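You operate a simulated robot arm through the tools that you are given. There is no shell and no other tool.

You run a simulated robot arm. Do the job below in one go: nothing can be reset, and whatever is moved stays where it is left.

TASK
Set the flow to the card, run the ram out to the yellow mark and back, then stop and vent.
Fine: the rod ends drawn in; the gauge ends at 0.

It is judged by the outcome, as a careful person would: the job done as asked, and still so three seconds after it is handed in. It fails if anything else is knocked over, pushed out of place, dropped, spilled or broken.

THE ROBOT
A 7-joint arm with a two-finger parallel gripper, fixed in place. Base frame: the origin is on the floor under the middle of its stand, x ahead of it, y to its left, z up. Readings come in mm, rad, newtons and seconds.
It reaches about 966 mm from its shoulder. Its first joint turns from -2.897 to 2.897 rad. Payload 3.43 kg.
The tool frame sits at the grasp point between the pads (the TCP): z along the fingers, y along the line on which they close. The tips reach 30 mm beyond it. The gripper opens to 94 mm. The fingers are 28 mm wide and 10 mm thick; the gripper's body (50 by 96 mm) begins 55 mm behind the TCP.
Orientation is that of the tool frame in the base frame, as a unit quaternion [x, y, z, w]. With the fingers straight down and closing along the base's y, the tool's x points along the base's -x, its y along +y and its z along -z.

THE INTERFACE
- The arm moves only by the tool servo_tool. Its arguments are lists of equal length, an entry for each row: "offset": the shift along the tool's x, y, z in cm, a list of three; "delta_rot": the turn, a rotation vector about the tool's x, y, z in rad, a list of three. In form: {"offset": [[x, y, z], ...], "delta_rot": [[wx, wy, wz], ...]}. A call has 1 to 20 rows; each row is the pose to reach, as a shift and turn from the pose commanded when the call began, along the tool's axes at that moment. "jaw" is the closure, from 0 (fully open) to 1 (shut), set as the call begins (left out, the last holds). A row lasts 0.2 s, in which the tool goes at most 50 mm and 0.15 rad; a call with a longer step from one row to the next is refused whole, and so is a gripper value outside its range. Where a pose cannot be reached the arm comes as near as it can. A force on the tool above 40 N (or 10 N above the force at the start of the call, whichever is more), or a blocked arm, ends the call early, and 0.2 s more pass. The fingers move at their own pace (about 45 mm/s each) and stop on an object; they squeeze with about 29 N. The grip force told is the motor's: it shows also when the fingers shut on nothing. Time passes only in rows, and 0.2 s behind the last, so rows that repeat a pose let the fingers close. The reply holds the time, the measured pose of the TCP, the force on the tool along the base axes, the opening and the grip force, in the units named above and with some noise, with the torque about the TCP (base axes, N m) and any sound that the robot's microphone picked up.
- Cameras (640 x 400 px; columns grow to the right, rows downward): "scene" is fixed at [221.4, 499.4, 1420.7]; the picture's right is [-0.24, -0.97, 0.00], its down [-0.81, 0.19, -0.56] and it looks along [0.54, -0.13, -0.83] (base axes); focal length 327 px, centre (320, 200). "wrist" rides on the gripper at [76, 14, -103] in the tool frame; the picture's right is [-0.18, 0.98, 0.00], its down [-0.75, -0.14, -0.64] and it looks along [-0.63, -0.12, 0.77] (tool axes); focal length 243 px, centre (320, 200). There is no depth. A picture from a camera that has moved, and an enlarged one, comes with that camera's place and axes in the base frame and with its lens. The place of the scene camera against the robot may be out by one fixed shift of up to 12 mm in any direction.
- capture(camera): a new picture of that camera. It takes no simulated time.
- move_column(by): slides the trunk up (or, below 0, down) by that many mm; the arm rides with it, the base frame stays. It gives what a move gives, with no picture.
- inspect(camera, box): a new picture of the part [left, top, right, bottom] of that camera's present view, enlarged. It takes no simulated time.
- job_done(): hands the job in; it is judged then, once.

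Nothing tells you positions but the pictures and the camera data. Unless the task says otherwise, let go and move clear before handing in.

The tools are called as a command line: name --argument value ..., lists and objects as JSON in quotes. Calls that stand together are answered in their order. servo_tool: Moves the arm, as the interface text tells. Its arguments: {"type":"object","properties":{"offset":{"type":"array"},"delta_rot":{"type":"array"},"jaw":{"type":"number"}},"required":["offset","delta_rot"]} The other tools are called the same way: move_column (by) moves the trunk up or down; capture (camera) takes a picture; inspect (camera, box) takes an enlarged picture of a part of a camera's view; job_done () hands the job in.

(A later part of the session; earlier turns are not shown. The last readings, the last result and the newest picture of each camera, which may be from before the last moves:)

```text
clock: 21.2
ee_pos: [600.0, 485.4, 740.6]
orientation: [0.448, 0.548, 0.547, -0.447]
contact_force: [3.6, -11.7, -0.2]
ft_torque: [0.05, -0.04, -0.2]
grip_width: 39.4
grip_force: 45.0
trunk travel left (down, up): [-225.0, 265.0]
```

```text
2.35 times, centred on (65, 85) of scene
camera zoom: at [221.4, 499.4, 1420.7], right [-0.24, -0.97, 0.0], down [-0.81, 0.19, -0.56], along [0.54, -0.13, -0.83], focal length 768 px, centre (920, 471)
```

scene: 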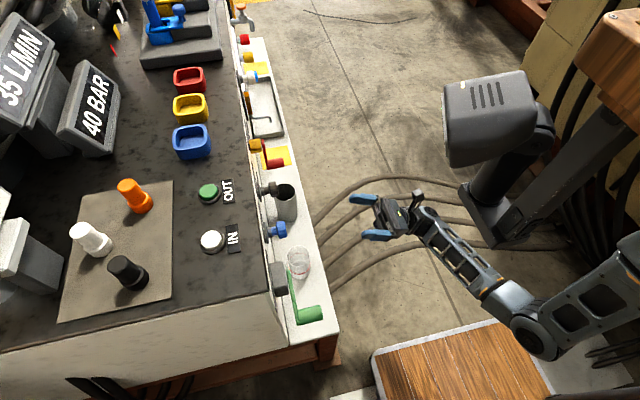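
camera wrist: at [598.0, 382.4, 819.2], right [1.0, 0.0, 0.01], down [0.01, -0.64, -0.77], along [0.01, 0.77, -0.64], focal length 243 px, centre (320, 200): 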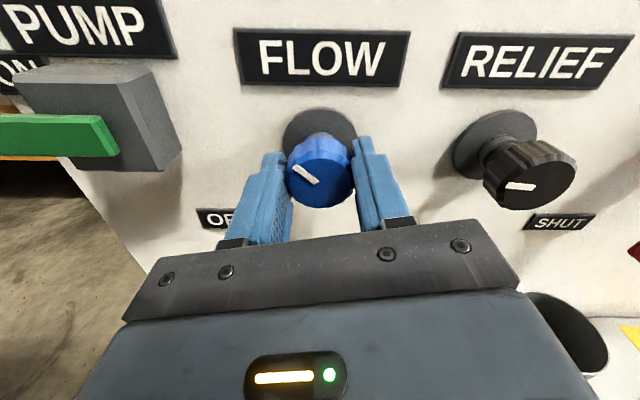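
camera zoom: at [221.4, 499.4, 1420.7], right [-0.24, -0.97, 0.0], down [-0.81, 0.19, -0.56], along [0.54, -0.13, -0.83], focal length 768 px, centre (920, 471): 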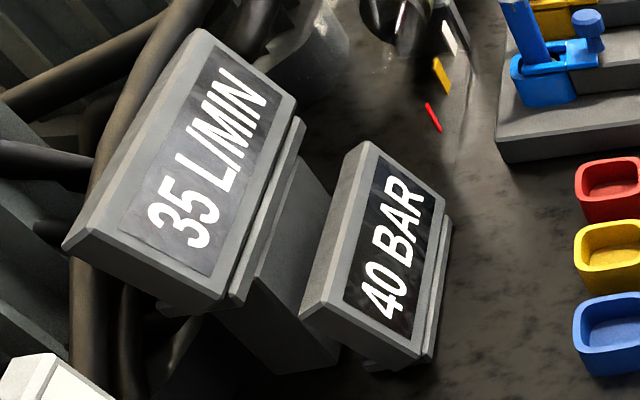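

The knob turned with the fingers, but the display still reads 35, so it may change in steps. I'll turn on another 11° and check.

servo_tool --offset '[[0, 0, 0], [0, 0, 0], [0, 0, 0]]' --delta_rot '[[0, 0, -0.1], [0, 0, -0.2], [0, 0, -0.2]]'

inspect --camera "scene" --box '[0, 0, 130, 170]'

inspect --camera "wrist" --box '[240, 100, 400, 220]'

```text
clock: 22.0
ee_pos: [597.8, 485.3, 741.9]
orientation: [0.392, 0.59, 0.589, -0.389]
contact_force: [8.1, -1.4, -5.9]
ft_torque: [0.55, -0.08, -0.17]
grip_width: 39.4
grip_force: 44.6
trunk travel left (down, up): [-225.0, 265.0]
```

```text
2.35 times, centred on (65, 85) of scene
camera zoom: at [221.4, 499.4, 1420.7], right [-0.24, -0.97, 0.0], down [-0.81, 0.19, -0.56], along [0.54, -0.13, -0.83], focal length 768 px, centre (920, 471)
```

zoom: 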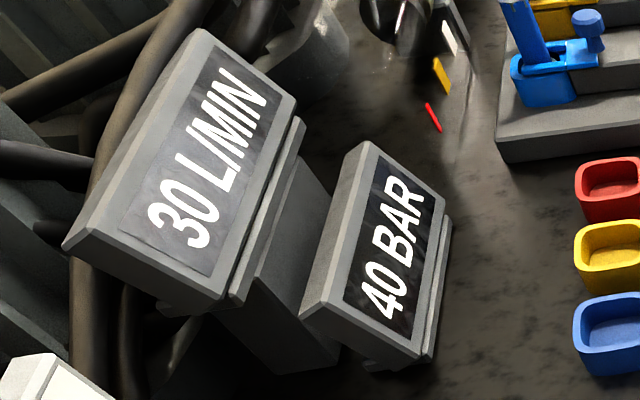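

```text
3.33 times, centred on (320, 160) of wrist
camera zoom: at [582.3, 382.5, 817.4], right [0.98, 0.0, 0.21], down [0.16, -0.64, -0.75], along [0.14, 0.76, -0.63], focal length 809 px, centre (320, 333)
```

zoom: 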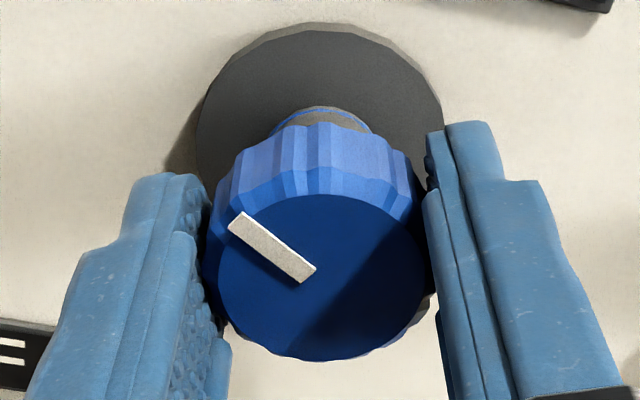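

It now reads 30 L/MIN, so anticlockwise lowers the flow in steps of 5. I'll keep turning in small steps and record where it changes, so I can land in the middle of the 20 band.

servo_tool --offset '[[0, 0, 0], [0, 0, 0], [0, 0, 0]]' --delta_rot '[[0, 0, -0.1], [0, 0, -0.2], [0, 0, -0.2]]'

inspect --camera "scene" --box '[0, 0, 130, 170]'

capture --camera "wrist"

```text
clock: 22.8
ee_pos: [598.1, 486.2, 741.0]
orientation: [0.331, 0.626, 0.625, -0.329]
contact_force: [7.2, -1.1, -5.2]
ft_torque: [-0.78, -0.03, -1.06]
grip_width: 39.1
grip_force: 44.8
trunk travel left (down, up): [-225.0, 265.0]
```

```text
2.35 times, centred on (65, 85) of scene
camera zoom: at [221.4, 499.4, 1420.7], right [-0.24, -0.97, 0.0], down [-0.81, 0.19, -0.56], along [0.54, -0.13, -0.83], focal length 768 px, centre (920, 471)
```

zoom: 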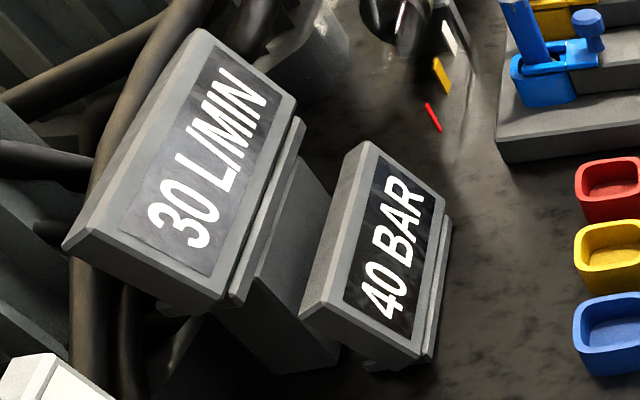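

```text
taken
camera wrist: at [567.4, 382.5, 812.5], right [0.92, 0.0, 0.4], down [0.31, -0.64, -0.7], along [0.26, 0.76, -0.59], focal length 243 px, centre (320, 200)
```

wrist: 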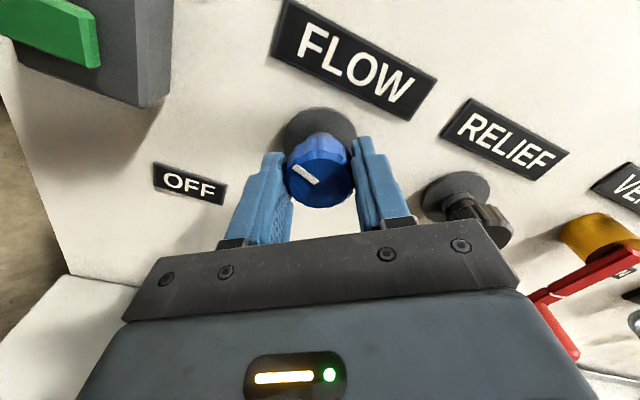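

At 0.6 rad of turn it still reads 30. Continuing.

servo_tool --offset '[[0, 0, 0], [0, 0, 0]]' --delta_rot '[[0, 0, -0.1], [0, 0, -0.1]]'

inspect --camera "scene" --box '[0, 0, 130, 170]'

servo_tool --offset '[[0, 0, 0], [0, 0, 0]]' --delta_rot '[[0, 0, -0.1], [0, 0, -0.1]]'

inspect --camera "scene" --box '[0, 0, 130, 170]'

```text
clock: 23.4
ee_pos: [598.9, 486.4, 741.6]
orientation: [0.299, 0.642, 0.64, -0.298]
contact_force: [0.2, -7.5, -7.9]
ft_torque: [-0.26, 0.01, -0.79]
grip_width: 39.1
grip_force: 44.6
trunk travel left (down, up): [-225.0, 265.0]
```

```text
2.35 times, centred on (65, 85) of scene
camera zoom: at [221.4, 499.4, 1420.7], right [-0.24, -0.97, 0.0], down [-0.81, 0.19, -0.56], along [0.54, -0.13, -0.83], focal length 768 px, centre (920, 471)
```

zoom: 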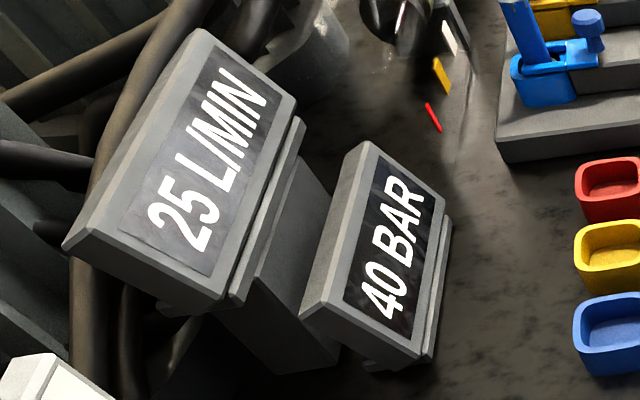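

```text
clock: 24.0
ee_pos: [598.3, 486.9, 741.4]
orientation: [0.266, 0.656, 0.654, -0.267]
contact_force: [-3.2, -8.9, -9.1]
ft_torque: [-0.19, -0.03, -0.66]
grip_width: 39.4
grip_force: 45.4
trunk travel left (down, up): [-225.0, 265.0]
```

```text
2.35 times, centred on (65, 85) of scene
camera zoom: at [221.4, 499.4, 1420.7], right [-0.24, -0.97, 0.0], down [-0.81, 0.19, -0.56], along [0.54, -0.13, -0.83], focal length 768 px, centre (920, 471)
```

zoom: 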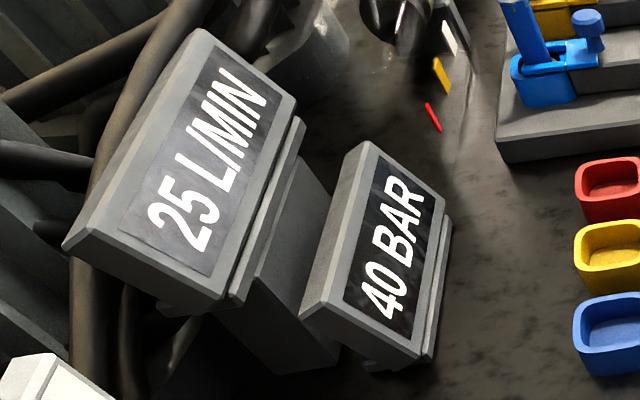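

It reads 25 now; the change came between 0.6 and 0.7 rad. Continuing in 0.1 rad steps to find the 25→20 change.

servo_tool --offset '[[0, 0, 0], [0, 0, 0]]' --delta_rot '[[0, 0, -0.1], [0, 0, -0.1]]'

inspect --camera "scene" --box '[0, 0, 130, 170]'

servo_tool --offset '[[0, 0, 0], [0, 0, 0]]' --delta_rot '[[0, 0, -0.1], [0, 0, -0.1]]'

inspect --camera "scene" --box '[0, 0, 130, 170]'

capture --camera "wrist"

```text
clock: 24.6
ee_pos: [599.3, 486.8, 740.7]
orientation: [0.233, 0.669, 0.666, -0.233]
contact_force: [-5.4, -11.3, -13.0]
ft_torque: [-0.02, 0.05, -0.62]
grip_width: 39.5
grip_force: 45.1
trunk travel left (down, up): [-225.0, 265.0]
```

```text
2.35 times, centred on (65, 85) of scene
camera zoom: at [221.4, 499.4, 1420.7], right [-0.24, -0.97, 0.0], down [-0.81, 0.19, -0.56], along [0.54, -0.13, -0.83], focal length 768 px, centre (920, 471)
```

zoom: 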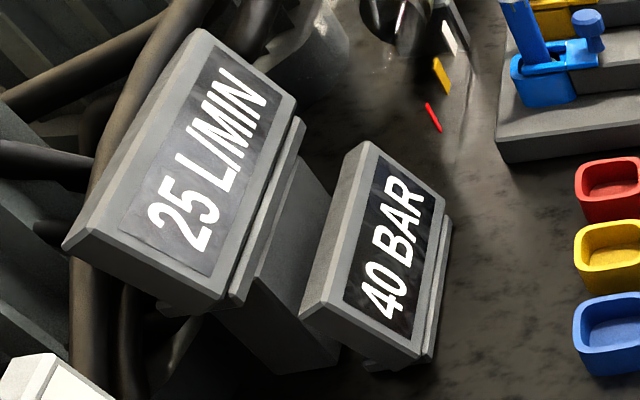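

```text
clock: 25.2
ee_pos: [597.8, 486.9, 741.0]
orientation: [0.2, 0.68, 0.676, -0.2]
contact_force: [-8.4, -9.1, -17.2]
ft_torque: [0.06, 0.05, -0.69]
grip_width: 39.2
grip_force: 45.0
trunk travel left (down, up): [-225.0, 265.0]
```

```text
2.35 times, centred on (65, 85) of scene
camera zoom: at [221.4, 499.4, 1420.7], right [-0.24, -0.97, 0.0], down [-0.81, 0.19, -0.56], along [0.54, -0.13, -0.83], focal length 768 px, centre (920, 471)
```

zoom: 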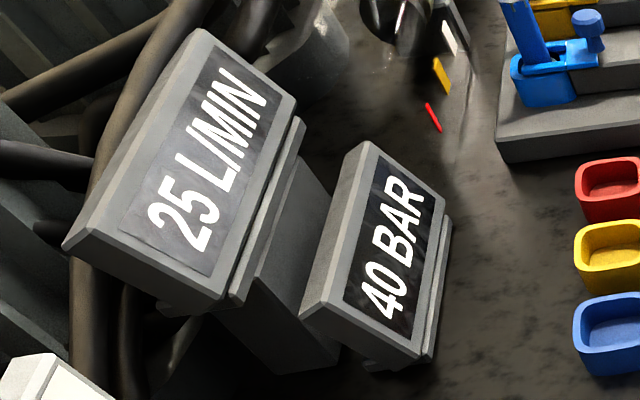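

```text
taken
camera wrist: at [542.0, 382.5, 794.4], right [0.69, 0.0, 0.73], down [0.56, -0.64, -0.52], along [0.47, 0.77, -0.44], focal length 243 px, centre (320, 200)
```

wrist: 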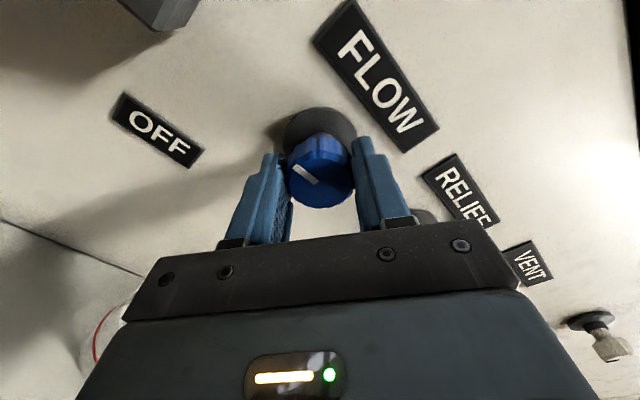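

At 1.0 rad it still reads 25 and the side force is slowly building up (17 N). I'll continue one step and watch it.

servo_tool --offset '[[0, 0, 0], [0, 0, 0]]' --delta_rot '[[0, 0, -0.1], [0, 0, -0.1]]'

inspect --camera "scene" --box '[0, 0, 130, 170]'

```text
clock: 25.8
ee_pos: [598.5, 486.6, 741.1]
orientation: [0.166, 0.689, 0.685, -0.166]
contact_force: [-14.3, -13.7, -23.9]
ft_torque: [-0.02, 0.02, -0.84]
grip_width: 39.4
grip_force: 45.1
trunk travel left (down, up): [-225.0, 265.0]
```

```text
2.35 times, centred on (65, 85) of scene
camera zoom: at [221.4, 499.4, 1420.7], right [-0.24, -0.97, 0.0], down [-0.81, 0.19, -0.56], along [0.54, -0.13, -0.83], focal length 768 px, centre (920, 471)
```

zoom: 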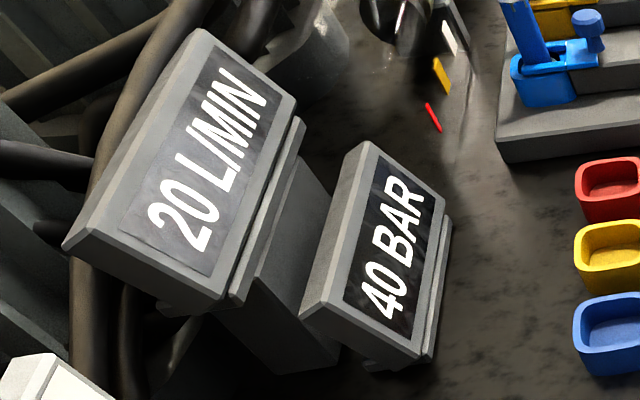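

20 L/MIN appears between 1.0 and 1.1 rad; each step is about 0.39 rad wide, so the middle of the 20 band is near 1.2 rad. I'll turn the last 0.09 rad, with a small shift to ease the side force.

servo_tool --offset '[[0, -0.08, -0.05], [0, -0.15, -0.1], [0, -0.15, -0.1]]' --delta_rot '[[0, 0, -0.045], [0, 0, -0.09], [0, 0, -0.09]]'

inspect --camera "scene" --box '[0, 0, 130, 170]'

```text
clock: 26.6
ee_pos: [598.5, 485.4, 740.8]
orientation: [0.134, 0.695, 0.694, -0.133]
contact_force: [0.6, 17.8, -16.3]
ft_torque: [0.07, -0.03, 0.27]
grip_width: 39.1
grip_force: 45.3
trunk travel left (down, up): [-225.0, 265.0]
```

```text
2.35 times, centred on (65, 85) of scene
camera zoom: at [221.4, 499.4, 1420.7], right [-0.24, -0.97, 0.0], down [-0.81, 0.19, -0.56], along [0.54, -0.13, -0.83], focal length 768 px, centre (920, 471)
```

zoom: 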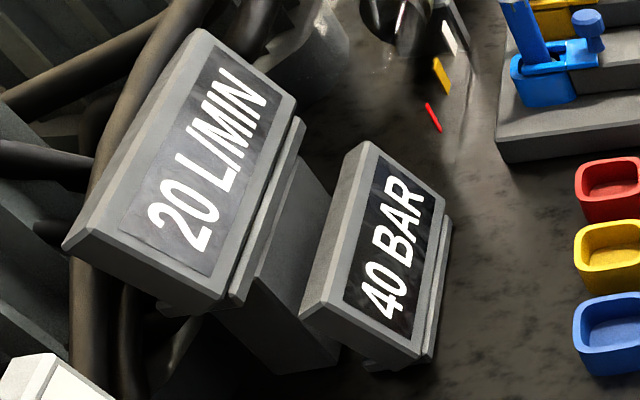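

20 L/MIN is set in mid-band. I'll open the fingers fully and back straight out, then check that the reading holds.

servo_tool --offset '[[0, 0, 0], [0, 0, 0], [0, 0, 0], [0, 0, 0]]' --delta_rot '[[0, 0, 0], [0, 0, 0], [0, 0, 0], [0, 0, 0]]' --jaw 0.0

servo_tool --offset '[[0, 0, -2.5], [0, 0, -5.5], [0, 0, -9], [0, 0, -12]]' --delta_rot '[[0, 0, 0], [0, 0, 0], [0, 0, 0], [0, 0, 0]]'

capture --camera "wrist"

inspect --camera "scene" --box '[0, 0, 130, 170]'

capture --camera "scene"

```text
clock: 27.6
ee_pos: [598.5, 483.7, 740.9]
orientation: [0.134, 0.695, 0.693, -0.134]
contact_force: [0.4, -0.2, -0.4]
ft_torque: [0.02, -0.03, 0.04]
grip_width: 93.9
grip_force: 0.1
trunk travel left (down, up): [-225.0, 265.0]
```

```text
clock: 28.6
ee_pos: [599.7, 363.1, 741.4]
orientation: [0.133, 0.695, 0.694, -0.133]
contact_force: [0.3, 0.4, 0.0]
ft_torque: [0.02, 0.0, -0.03]
grip_width: 93.9
grip_force: 0.1
trunk travel left (down, up): [-225.0, 265.0]
```

```text
taken
camera wrist: at [534.2, 259.8, 783.1], right [0.54, 0.0, 0.84], down [0.65, -0.64, -0.41], along [0.54, 0.77, -0.35], focal length 243 px, centre (320, 200)
```

wrist: 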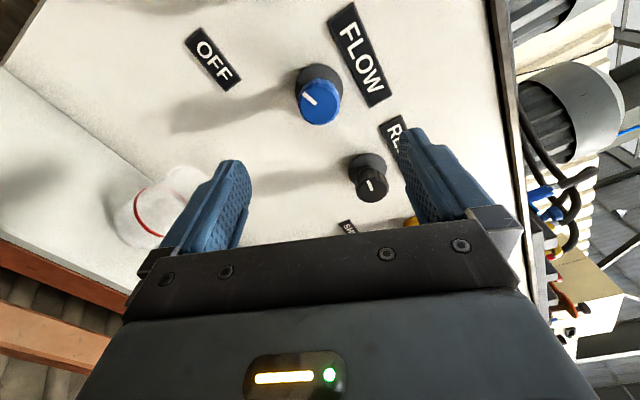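

```text
2.35 times, centred on (65, 85) of scene
camera zoom: at [221.4, 499.4, 1420.7], right [-0.24, -0.97, 0.0], down [-0.81, 0.19, -0.56], along [0.54, -0.13, -0.83], focal length 768 px, centre (920, 471)
```

zoom: 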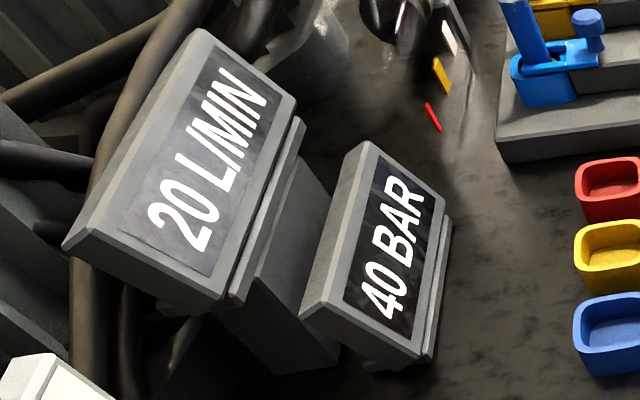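

```text
taken
```

scene: 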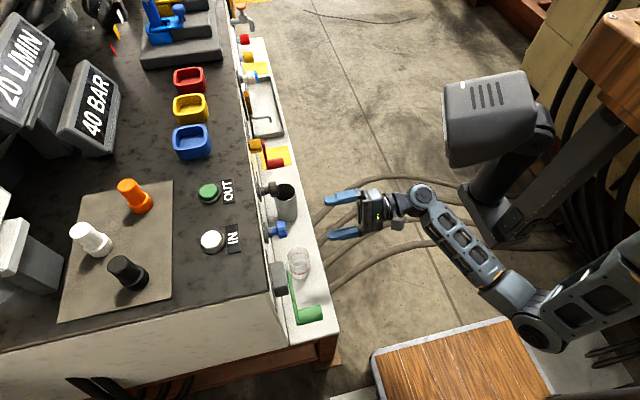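

Flow stays at 20 L/MIN. Next are the OUT and IN buttons on the bench top: I'll unwind the hand turn while rising in front of the bench (y≈363, clear of everything).

servo_tool --offset '[[1.44, 2.92, 0], [2.88, 5.85, 0], [4.32, 8.77, 0], [5.77, 11.7, 0], [7.21, 14.62, 0], [8.65, 17.54, 0], [10.09, 20.47, 0], [11.53, 23.39, 0], [11.53, 23.39, 0]]' --delta_rot '[[0, 0, 0.1485], [0, 0, 0.297], [0, 0, 0.4455], [0, 0, 0.594], [0, 0, 0.7425], [0, 0, 0.891], [0, 0, 1.0395], [0, 0, 1.188], [0, 0, 1.188]]'

capture --camera "wrist"

```text
clock: 30.6
ee_pos: [579.3, 365.2, 1001.2]
orientation: [0.5, 0.501, 0.5, -0.5]
contact_force: [-0.7, -0.6, -0.6]
ft_torque: [0.0, 0.04, 0.01]
grip_width: 94.1
grip_force: 0.1
trunk travel left (down, up): [-225.0, 265.0]
```

```text
taken
camera wrist: at [592.6, 261.7, 1078.8], right [0.98, 0.0, -0.18], down [-0.14, -0.64, -0.75], along [-0.12, 0.77, -0.63], focal length 243 px, centre (320, 200)
```

wrist: 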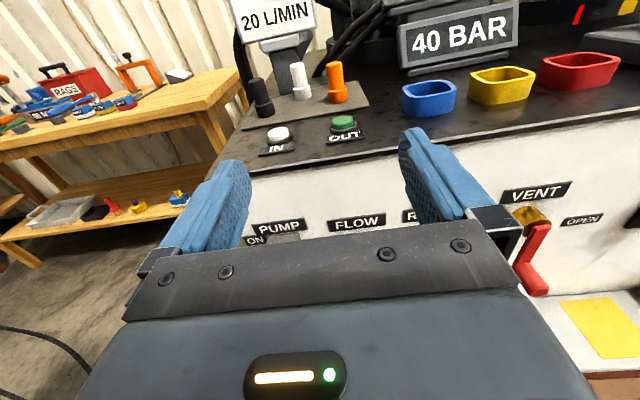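

Now I'll tilt the fingers about 50° down and move in over the bench front edge at a safe height (z≈1080), closing the jaws to make a single pressing tip.

servo_tool --offset '[[1.2, -0.3, 1.5], [2.4, -0.6, 3.0], [3.6, -0.9, 4.5], [4.8, -1.2, 6.0], [6.0, -1.5, 7.5], [7.2, -1.8, 9.0], [8.0, -2.0, 11.0], [8.0, -2.0, 11.0]]' --delta_rot '[[0, -0.13, 0], [0, -0.26, 0], [0, -0.39, 0], [0, -0.52, 0], [0, -0.65, 0], [0, -0.78, 0], [0, -0.9, 0], [0, -0.9, 0]]' --jaw 1.0

capture --camera "wrist"

capture --camera "scene"

```text
clock: 32.4
ee_pos: [620.2, 531.2, 1023.6]
orientation: [0.667, 0.669, 0.233, -0.231]
contact_force: [-0.1, 0.1, 1.2]
ft_torque: [0.01, 0.0, 0.0]
grip_width: 0.0
grip_force: 29.4
out of reach, approached as far as the arm can: row 5, 6, 7, 8
trunk travel left (down, up): [-225.0, 265.0]
```

```text
taken
camera wrist: at [634.0, 526.6, 1149.9], right [0.98, -0.14, -0.11], down [-0.14, -0.99, 0.03], along [-0.11, -0.02, -0.99], focal length 243 px, centre (320, 200)
```

wrist: 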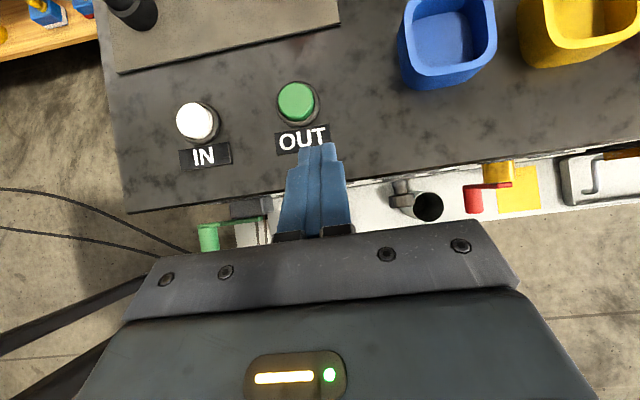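

```text
taken
```

scene: 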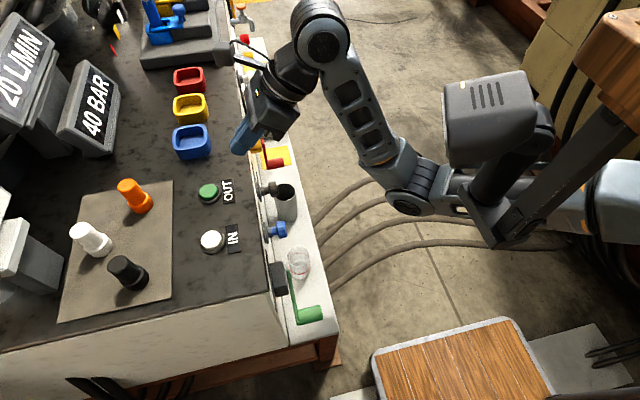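

The arm slid to a nearby reachable spot (620, 531, 1024), still clear of the bench. From two views, OUT's top is at about (601, 612, 935) and IN's at (503, 612, 935). I'll hover the tip about 20 mm above OUT.

servo_tool --offset '[[0.9, -0.48, 1.79], [1.8, -0.96, 3.57], [2.7, -1.44, 5.36], [3.63, -1.92, 7.15], [3.63, -1.92, 7.15]]' --delta_rot '[[0, 0, 0], [0, 0, 0], [0, 0, 0], [0, 0, 0], [0, 0, 0]]'

capture --camera "wrist"

capture --camera "scene"

```text
clock: 33.6
ee_pos: [603.5, 602.9, 988.0]
orientation: [0.669, 0.667, 0.233, -0.231]
contact_force: [-0.7, 0.5, -0.2]
ft_torque: [-0.01, 0.0, 0.02]
grip_width: 0.3
grip_force: 29.1
trunk travel left (down, up): [-225.0, 265.0]
```

```text
taken
camera wrist: at [617.6, 596.8, 1116.0], right [0.98, -0.15, -0.11], down [-0.14, -0.99, 0.04], along [-0.12, -0.02, -0.99], focal length 243 px, centre (320, 200)
```

wrist: 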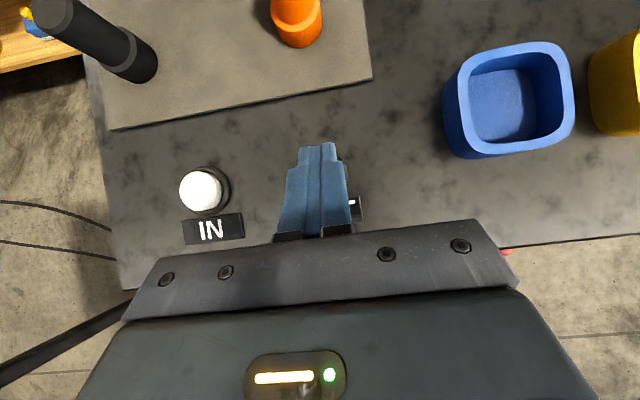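

```text
taken
```

scene: 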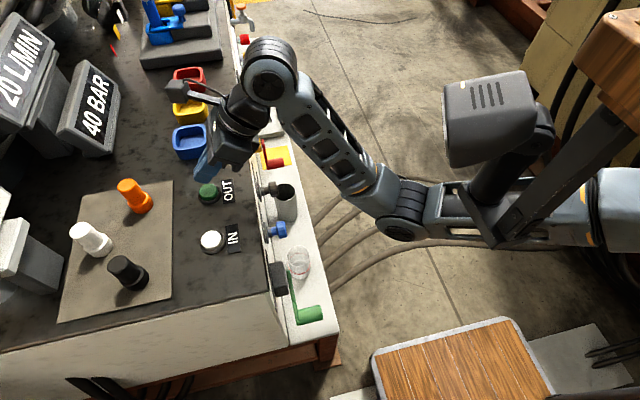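

The fingertip is over OUT; the ram marks and both displays are still visible to the scene camera. I'll check the tip-to-button alignment up close and take a reference picture of the ram.

inspect --camera "scene" --box '[170, 130, 270, 230]'

inspect --camera "scene" --box '[64, 0, 144, 60]'

inspect --camera "wrist" --box '[270, 130, 370, 220]'

```text
4.00 times, centred on (220, 180) of scene
camera zoom: at [221.4, 499.4, 1420.7], right [-0.24, -0.97, 0.0], down [-0.81, 0.19, -0.56], along [0.54, -0.13, -0.83], focal length 1306 px, centre (720, 280)
```

zoom: 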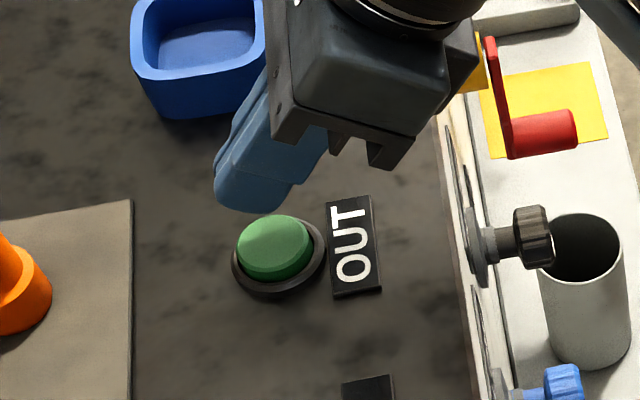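

```text
6.67 times, centred on (104, 30) of scene
camera zoom: at [221.4, 499.4, 1420.7], right [-0.24, -0.97, 0.0], down [-0.81, 0.19, -0.56], along [0.54, -0.13, -0.83], focal length 2177 px, centre (1760, 1333)
```

zoom: 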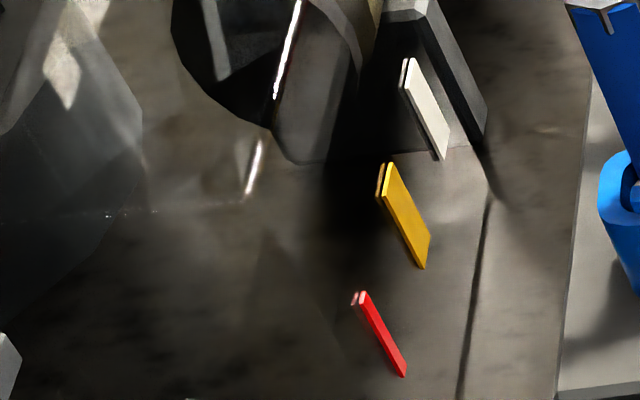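

```text
4.44 times, centred on (320, 175) of wrist
camera zoom: at [617.6, 596.8, 1116.0], right [0.98, -0.15, -0.11], down [-0.14, -0.99, 0.04], along [-0.12, -0.02, -0.99], focal length 1078 px, centre (320, 311)
```

zoom: 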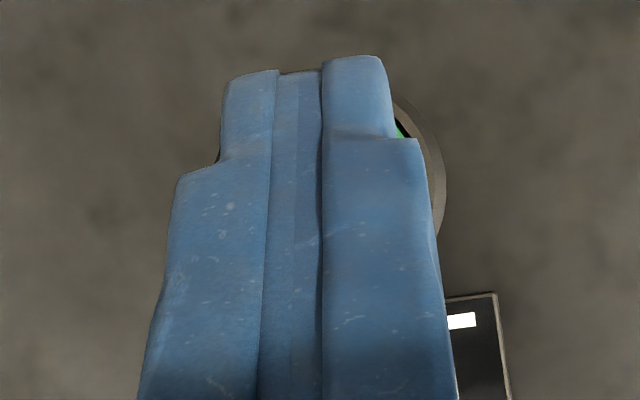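

Alignment is good: the tip is centred over the green button. I'll give it a very brief first press to see how fast the ram responds, and lift straight away.

servo_tool --offset '[[-0.744, 0, 0.942], [-1.24, 0, 1.57], [-1.55, 0, 1.963], [-0.62, 0, 0.785], [0, 0, 0]]' --delta_rot '[[0, 0, 0], [0, 0, 0], [0, 0, 0], [0, 0, 0], [0, 0, 0]]'

inspect --camera "scene" --box '[64, 0, 144, 60]'

inspect --camera "scene" --box '[0, 0, 130, 170]'

```text
clock: 34.8
ee_pos: [604.5, 602.7, 987.0]
orientation: [0.668, 0.668, 0.232, -0.231]
contact_force: [1.1, -0.1, 0.6]
ft_torque: [0.0, -0.04, 0.02]
grip_width: 0.1
grip_force: 29.0
trunk travel left (down, up): [-225.0, 265.0]
heard: click
```

```text
6.67 times, centred on (104, 30) of scene
camera zoom: at [221.4, 499.4, 1420.7], right [-0.24, -0.97, 0.0], down [-0.81, 0.19, -0.56], along [0.54, -0.13, -0.83], focal length 2177 px, centre (1760, 1333)
```

zoom: 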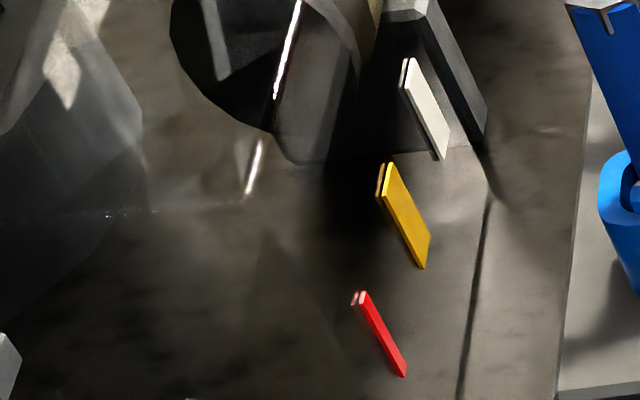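

```text
2.35 times, centred on (65, 85) of scene
camera zoom: at [221.4, 499.4, 1420.7], right [-0.24, -0.97, 0.0], down [-0.81, 0.19, -0.56], along [0.54, -0.13, -0.83], focal length 768 px, centre (920, 471)
```

zoom: 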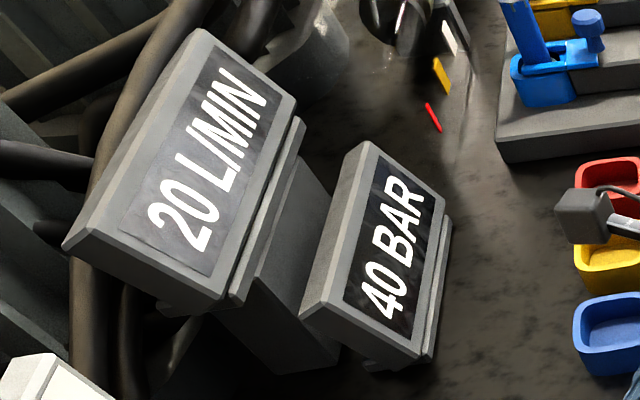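

I heard a click, but the ram barely moved if at all. I'll wait a moment to make sure the button isn't latched and still running it.

servo_tool --offset '[[0, 0, 0], [0, 0, 0]]' --delta_rot '[[0, 0, 0], [0, 0, 0]]'

inspect --camera "scene" --box '[64, 0, 144, 60]'

```text
clock: 35.4
ee_pos: [603.6, 602.7, 988.7]
orientation: [0.668, 0.668, 0.232, -0.232]
contact_force: [-0.1, 0.7, -0.4]
ft_torque: [-0.01, -0.03, -0.04]
grip_width: 0.0
grip_force: 29.0
trunk travel left (down, up): [-225.0, 265.0]
```

```text
6.67 times, centred on (104, 30) of scene
camera zoom: at [221.4, 499.4, 1420.7], right [-0.24, -0.97, 0.0], down [-0.81, 0.19, -0.56], along [0.54, -0.13, -0.83], focal length 2177 px, centre (1760, 1333)
```

zoom: 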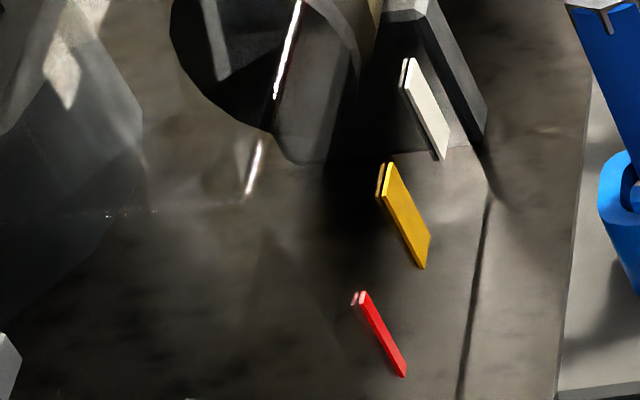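

The ram isn't latched; it moves only while held. I'll press again, hold for about a second, then lift and measure the travel.

servo_tool --offset '[[-0.992, 0, 1.256], [-1.55, 0, 1.963], [-1.55, 0, 1.963], [-1.55, 0, 1.963], [-1.55, 0, 1.963], [-1.55, 0, 1.963], [-0.62, 0, 0.785], [0, 0, 0]]' --delta_rot '[[0, 0, 0], [0, 0, 0], [0, 0, 0], [0, 0, 0], [0, 0, 0], [0, 0, 0], [0, 0, 0], [0, 0, 0]]'

inspect --camera "scene" --box '[64, 0, 144, 60]'

inspect --camera "scene" --box '[0, 0, 130, 170]'

```text
clock: 37.2
ee_pos: [603.2, 600.9, 988.5]
orientation: [0.668, 0.668, 0.232, -0.231]
contact_force: [0.0, 0.4, 0.2]
ft_torque: [0.03, 0.0, 0.0]
grip_width: 0.1
grip_force: 29.0
trunk travel left (down, up): [-225.0, 265.0]
heard: click
```

```text
6.67 times, centred on (104, 30) of scene
camera zoom: at [221.4, 499.4, 1420.7], right [-0.24, -0.97, 0.0], down [-0.81, 0.19, -0.56], along [0.54, -0.13, -0.83], focal length 2177 px, centre (1760, 1333)
```

zoom: 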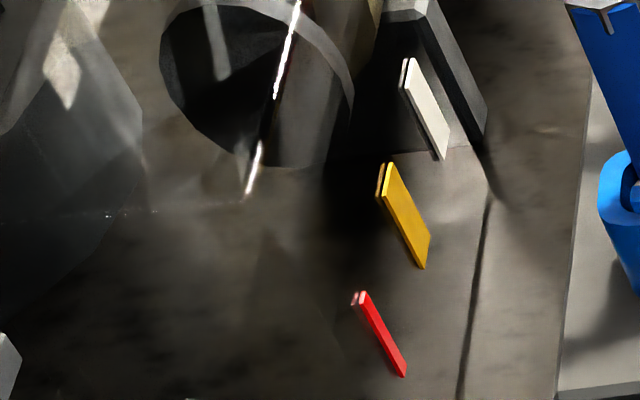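

```text
2.35 times, centred on (65, 85) of scene
camera zoom: at [221.4, 499.4, 1420.7], right [-0.24, -0.97, 0.0], down [-0.81, 0.19, -0.56], along [0.54, -0.13, -0.83], focal length 768 px, centre (920, 471)
```

zoom: 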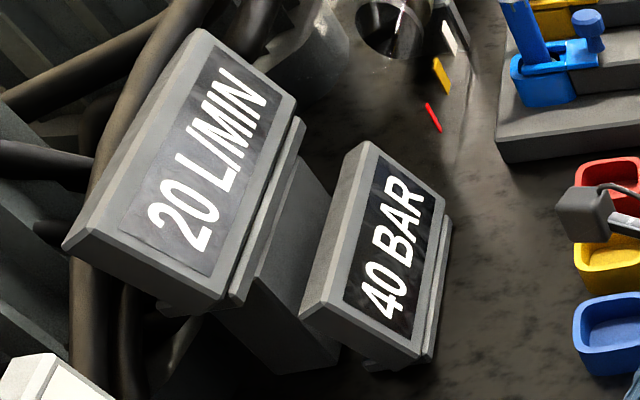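

The ram now moves visibly, about 25–30 mm in roughly a second of holding. By triangulation the marks sit at x≈1203 (white), 1125 (yellow) and 1044 (red). I'll measure the rod end precisely with more zoom.

inspect --camera "scene" --box '[80, 0, 128, 30]'

capture --camera "wrist"

```text
13.33 times, centred on (104, 15) of scene
camera zoom: at [221.4, 499.4, 1420.7], right [-0.24, -0.97, 0.0], down [-0.81, 0.19, -0.56], along [0.54, -0.13, -0.83], focal length 4355 px, centre (3200, 2667)
```

zoom: 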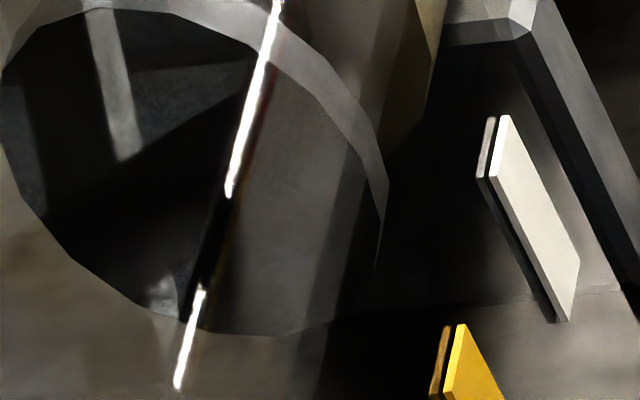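

```text
taken
camera wrist: at [617.7, 596.4, 1116.3], right [0.98, -0.15, -0.11], down [-0.14, -0.99, 0.04], along [-0.12, -0.02, -0.99], focal length 243 px, centre (320, 200)
```

wrist: 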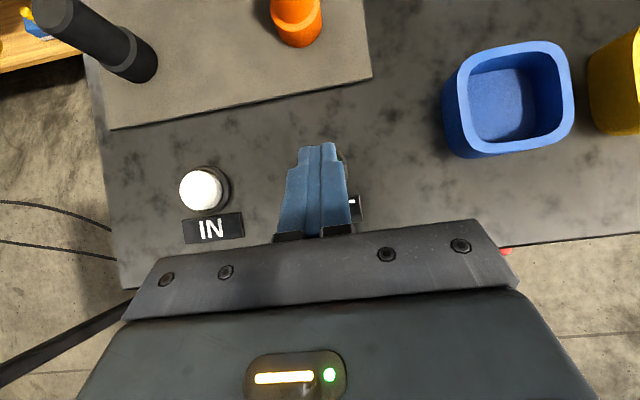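

The rod end was at x≈1201 (white) and is now about x≈1175; the yellow band spans roughly 1111–1134. At about 20–25 mm/s I need about 2.3 s more, so I'll hold OUT that long, release and measure.

servo_tool --offset '[[-0.992, 0, 1.256], [-1.55, 0, 1.963], [-1.55, 0, 1.963], [-1.55, 0, 1.963], [-1.55, 0, 1.963], [-1.55, 0, 1.963], [-1.55, 0, 1.963], [-1.55, 0, 1.963], [-1.55, 0, 1.963], [-1.55, 0, 1.963], [-1.55, 0, 1.963], [-0.62, 0, 0.785], [0, 0, 0]]' --delta_rot '[[0, 0, 0], [0, 0, 0], [0, 0, 0], [0, 0, 0], [0, 0, 0], [0, 0, 0], [0, 0, 0], [0, 0, 0], [0, 0, 0], [0, 0, 0], [0, 0, 0], [0, 0, 0], [0, 0, 0]]'

inspect --camera "scene" --box '[64, 0, 144, 60]'

inspect --camera "scene" --box '[0, 0, 130, 170]'

```text
clock: 40.0
ee_pos: [603.4, 601.8, 988.4]
orientation: [0.668, 0.668, 0.232, -0.232]
contact_force: [-0.1, -0.3, -0.4]
ft_torque: [-0.03, 0.03, 0.03]
grip_width: 0.0
grip_force: 29.1
trunk travel left (down, up): [-225.0, 265.0]
heard: click
```

```text
6.67 times, centred on (104, 30) of scene
camera zoom: at [221.4, 499.4, 1420.7], right [-0.24, -0.97, 0.0], down [-0.81, 0.19, -0.56], along [0.54, -0.13, -0.83], focal length 2177 px, centre (1760, 1333)
```

zoom: 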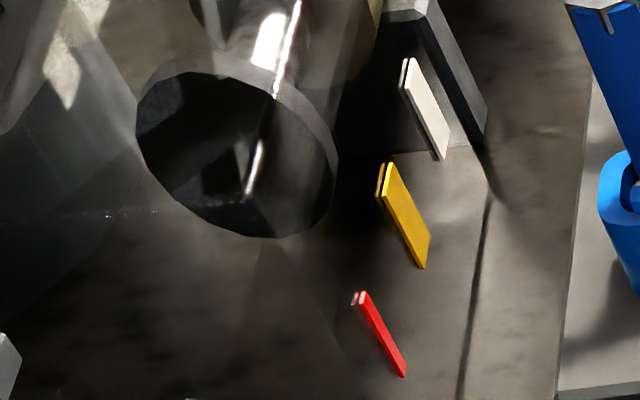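

```text
2.35 times, centred on (65, 85) of scene
camera zoom: at [221.4, 499.4, 1420.7], right [-0.24, -0.97, 0.0], down [-0.81, 0.19, -0.56], along [0.54, -0.13, -0.83], focal length 768 px, centre (920, 471)
```

zoom: 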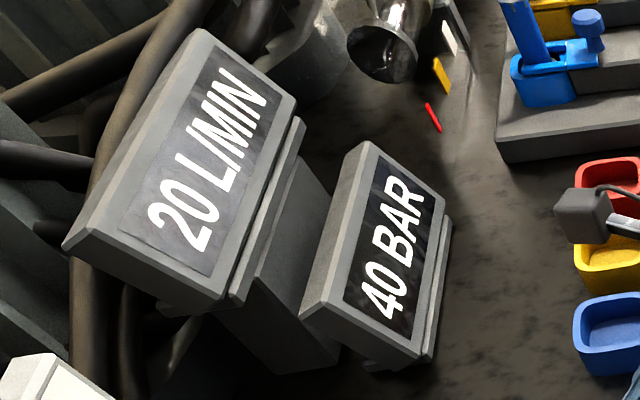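

The rod end is now at x≈1123, right at the middle of the yellow band (≈1123). Before moving to the IN button, I'll raise the trunk by 100 mm, which lifts the hand clear and gives the wrist more room.

move_column --by 100

capture --camera "scene"

```text
clock: 41.4
ee_pos: [604.3, 601.5, 1087.9]
orientation: [0.668, 0.668, 0.232, -0.231]
contact_force: [0.1, 0.8, -0.5]
ft_torque: [0.01, 0.05, 0.01]
grip_width: 0.0
grip_force: 29.1
trunk travel left (down, up): [-325.0, 165.0]
```

```text
taken
```

scene: 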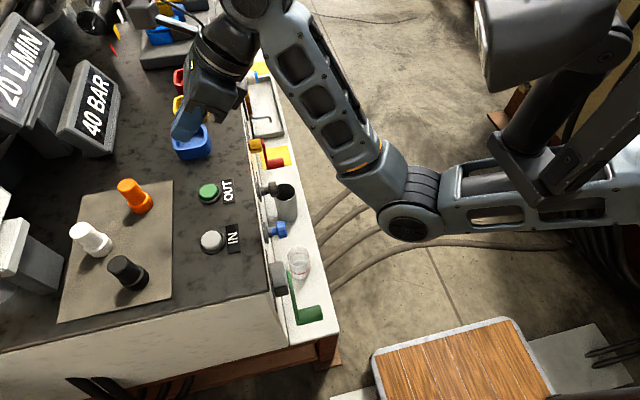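

Clear. Now I'll step over toward IN in two stages, checking that each one is reachable.

servo_tool --offset '[[-0.57, -1.7, 0.83], [-1.13, -3.4, 1.65], [-1.7, -5.0, 2.48]]' --delta_rot '[[0, 0, 0], [0, 0, 0], [0, 0, 0]]'

```text
clock: 42.2
ee_pos: [553.4, 604.6, 1057.4]
orientation: [0.668, 0.668, 0.232, -0.232]
contact_force: [0.7, 0.2, -0.6]
ft_torque: [-0.01, -0.03, -0.01]
grip_width: 0.0
grip_force: 28.3
trunk travel left (down, up): [-325.0, 165.0]
```

servo_tool --offset '[[-1.13, -1.7, 1.34], [-2.25, -3.4, 2.67], [-3.38, -5.04, 4.01], [-3.38, -5.04, 4.01]]' --delta_rot '[[0, 0, 0], [0, 0, 0], [0, 0, 0], [0, 0, 0]]'

capture --camera "wrist"

inspect --camera "scene" --box '[150, 180, 270, 280]'

inspect --camera "scene" --box '[64, 0, 144, 60]'

```text
clock: 43.2
ee_pos: [501.7, 601.8, 1006.8]
orientation: [0.668, 0.668, 0.233, -0.232]
contact_force: [-0.5, 0.2, 0.3]
ft_torque: [0.0, 0.05, -0.03]
grip_width: 0.0
grip_force: 29.2
trunk travel left (down, up): [-325.0, 165.0]
```

```text
taken
camera wrist: at [515.3, 596.8, 1134.1], right [0.98, -0.15, -0.11], down [-0.14, -0.99, 0.04], along [-0.12, -0.02, -0.99], focal length 243 px, centre (320, 200)
```

wrist: 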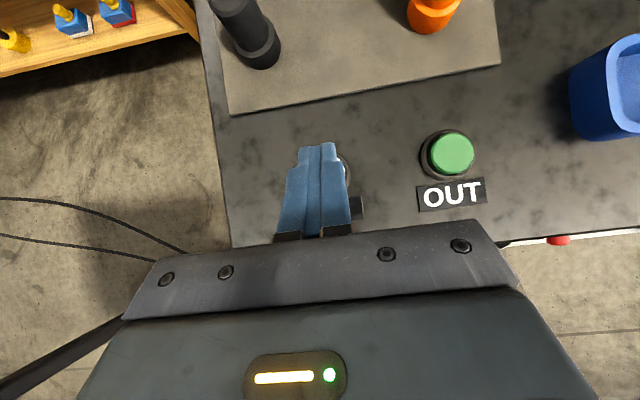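

```text
4.00 times, centred on (210, 230) of scene
camera zoom: at [221.4, 499.4, 1420.7], right [-0.24, -0.97, 0.0], down [-0.81, 0.19, -0.56], along [0.54, -0.13, -0.83], focal length 1306 px, centre (760, 80)
```

zoom: 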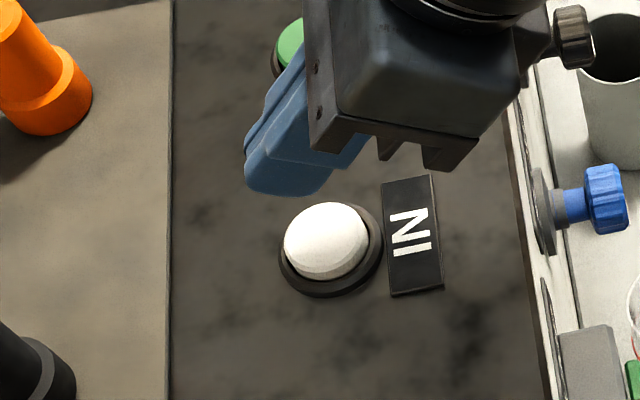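

```text
6.67 times, centred on (104, 30) of scene
camera zoom: at [221.4, 499.4, 1420.7], right [-0.24, -0.97, 0.0], down [-0.81, 0.19, -0.56], along [0.54, -0.13, -0.83], focal length 2177 px, centre (1760, 1333)
```

zoom: 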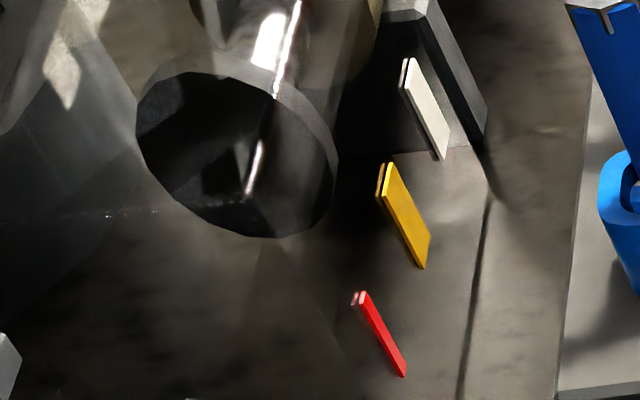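

The rod holds its place at yellow. I'll lower to about 20 mm above the IN button with a small centring correction.

servo_tool --offset '[[-0.53, 0.08, 0.83], [-1.05, 0.15, 1.655], [-1.05, 0.15, 1.655]]' --delta_rot '[[0, 0, 0], [0, 0, 0], [0, 0, 0]]'

inspect --camera "wrist" --box '[270, 130, 370, 220]'

inspect --camera "scene" --box '[150, 180, 270, 280]'

```text
clock: 44.0
ee_pos: [505.1, 604.6, 987.0]
orientation: [0.668, 0.668, 0.233, -0.231]
contact_force: [0.8, 0.3, -1.3]
ft_torque: [0.0, -0.02, 0.01]
grip_width: 0.0
grip_force: 29.1
trunk travel left (down, up): [-325.0, 165.0]
```

```text
4.44 times, centred on (320, 175) of wrist
camera zoom: at [517.4, 600.0, 1114.1], right [0.98, -0.14, -0.11], down [-0.14, -0.99, 0.04], along [-0.12, -0.02, -0.99], focal length 1078 px, centre (320, 311)
```

zoom: 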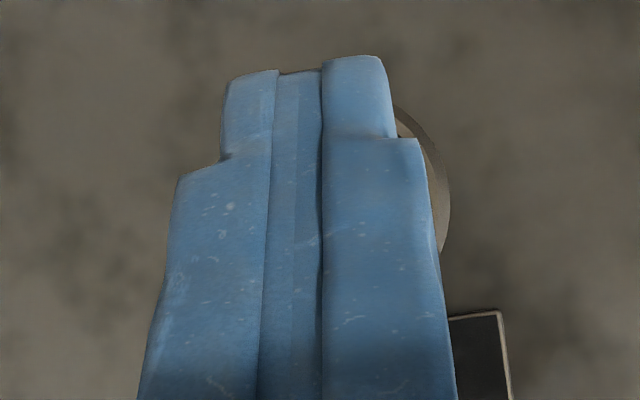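

```text
4.00 times, centred on (210, 230) of scene
camera zoom: at [221.4, 499.4, 1420.7], right [-0.24, -0.97, 0.0], down [-0.81, 0.19, -0.56], along [0.54, -0.13, -0.83], focal length 1306 px, centre (760, 80)
```

zoom: 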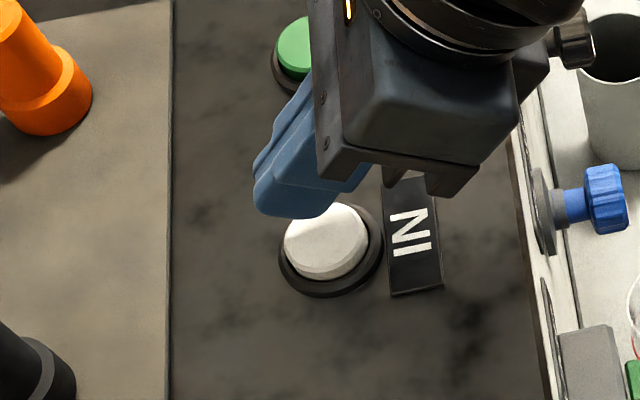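

The view matches the OUT alignment. I'll hold IN for about 3 s, release and check the ram.

servo_tool --offset '[[-0.992, 0, 1.256], [-1.55, 0, 1.963], [-1.55, 0, 1.963], [-1.55, 0, 1.963], [-1.55, 0, 1.963], [-1.55, 0, 1.963], [-1.55, 0, 1.963], [-1.55, 0, 1.963], [-1.55, 0, 1.963], [-1.55, 0, 1.963], [-1.55, 0, 1.963], [-1.55, 0, 1.963], [-1.55, 0, 1.963], [-1.55, 0, 1.963], [-0.62, 0, 0.785], [0, 0, 0]]' --delta_rot '[[0, 0, 0], [0, 0, 0], [0, 0, 0], [0, 0, 0], [0, 0, 0], [0, 0, 0], [0, 0, 0], [0, 0, 0], [0, 0, 0], [0, 0, 0], [0, 0, 0], [0, 0, 0], [0, 0, 0], [0, 0, 0], [0, 0, 0], [0, 0, 0]]'

inspect --camera "scene" --box '[64, 0, 144, 60]'

inspect --camera "scene" --box '[0, 0, 130, 170]'

```text
clock: 47.4
ee_pos: [503.6, 603.9, 985.9]
orientation: [0.669, 0.668, 0.232, -0.231]
contact_force: [-1.1, 0.5, -0.1]
ft_torque: [0.0, 0.0, -0.01]
grip_width: 0.0
grip_force: 28.9
trunk travel left (down, up): [-325.0, 165.0]
heard: click
```

```text
6.67 times, centred on (104, 30) of scene
camera zoom: at [221.4, 499.4, 1420.7], right [-0.24, -0.97, 0.0], down [-0.81, 0.19, -0.56], along [0.54, -0.13, -0.83], focal length 2177 px, centre (1760, 1333)
```

zoom: 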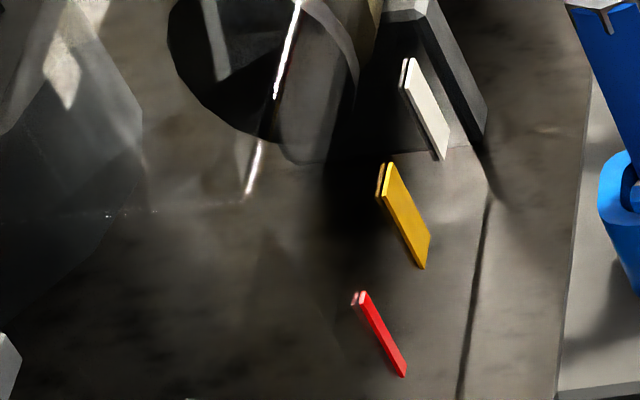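

```text
2.35 times, centred on (65, 85) of scene
camera zoom: at [221.4, 499.4, 1420.7], right [-0.24, -0.97, 0.0], down [-0.81, 0.19, -0.56], along [0.54, -0.13, -0.83], focal length 768 px, centre (920, 471)
```

zoom: 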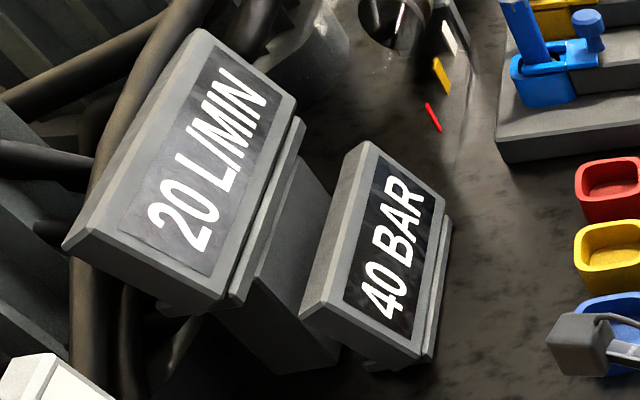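

The rod is nearly home (about 10 mm to go). Another hold of about 1.4 s should seat it fully.

servo_tool --offset '[[-0.992, 0, 1.256], [-1.55, 0, 1.963], [-1.55, 0, 1.963], [-1.55, 0, 1.963], [-1.55, 0, 1.963], [-1.55, 0, 1.963], [-1.55, 0, 1.963], [-0.62, 0, 0.785], [0, 0, 0]]' --delta_rot '[[0, 0, 0], [0, 0, 0], [0, 0, 0], [0, 0, 0], [0, 0, 0], [0, 0, 0], [0, 0, 0], [0, 0, 0], [0, 0, 0]]'

inspect --camera "scene" --box '[64, 0, 144, 60]'

inspect --camera "scene" --box '[0, 0, 130, 170]'

```text
clock: 49.4
ee_pos: [503.7, 605.0, 988.4]
orientation: [0.668, 0.668, 0.232, -0.231]
contact_force: [-0.2, 0.4, 0.4]
ft_torque: [-0.01, 0.01, 0.03]
grip_width: 0.0
grip_force: 28.5
trunk travel left (down, up): [-325.0, 165.0]
heard: click
```

```text
6.67 times, centred on (104, 30) of scene
camera zoom: at [221.4, 499.4, 1420.7], right [-0.24, -0.97, 0.0], down [-0.81, 0.19, -0.56], along [0.54, -0.13, -0.83], focal length 2177 px, centre (1760, 1333)
```

zoom: 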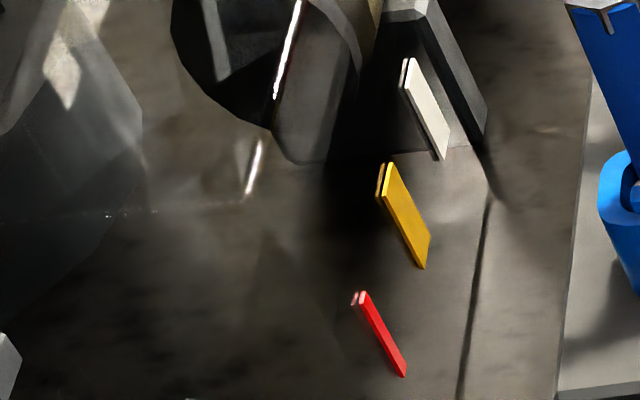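

```text
2.35 times, centred on (65, 85) of scene
camera zoom: at [221.4, 499.4, 1420.7], right [-0.24, -0.97, 0.0], down [-0.81, 0.19, -0.56], along [0.54, -0.13, -0.83], focal length 768 px, centre (920, 471)
```

zoom: 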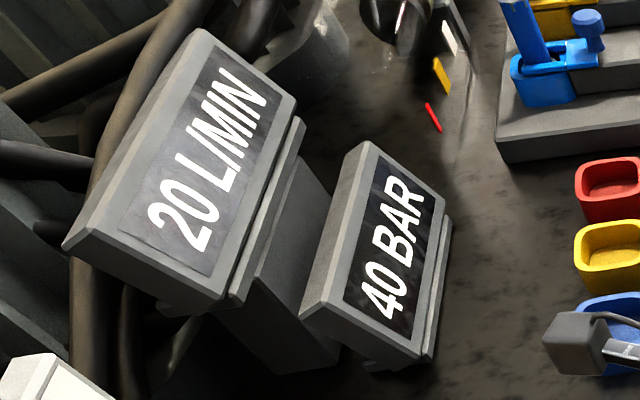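

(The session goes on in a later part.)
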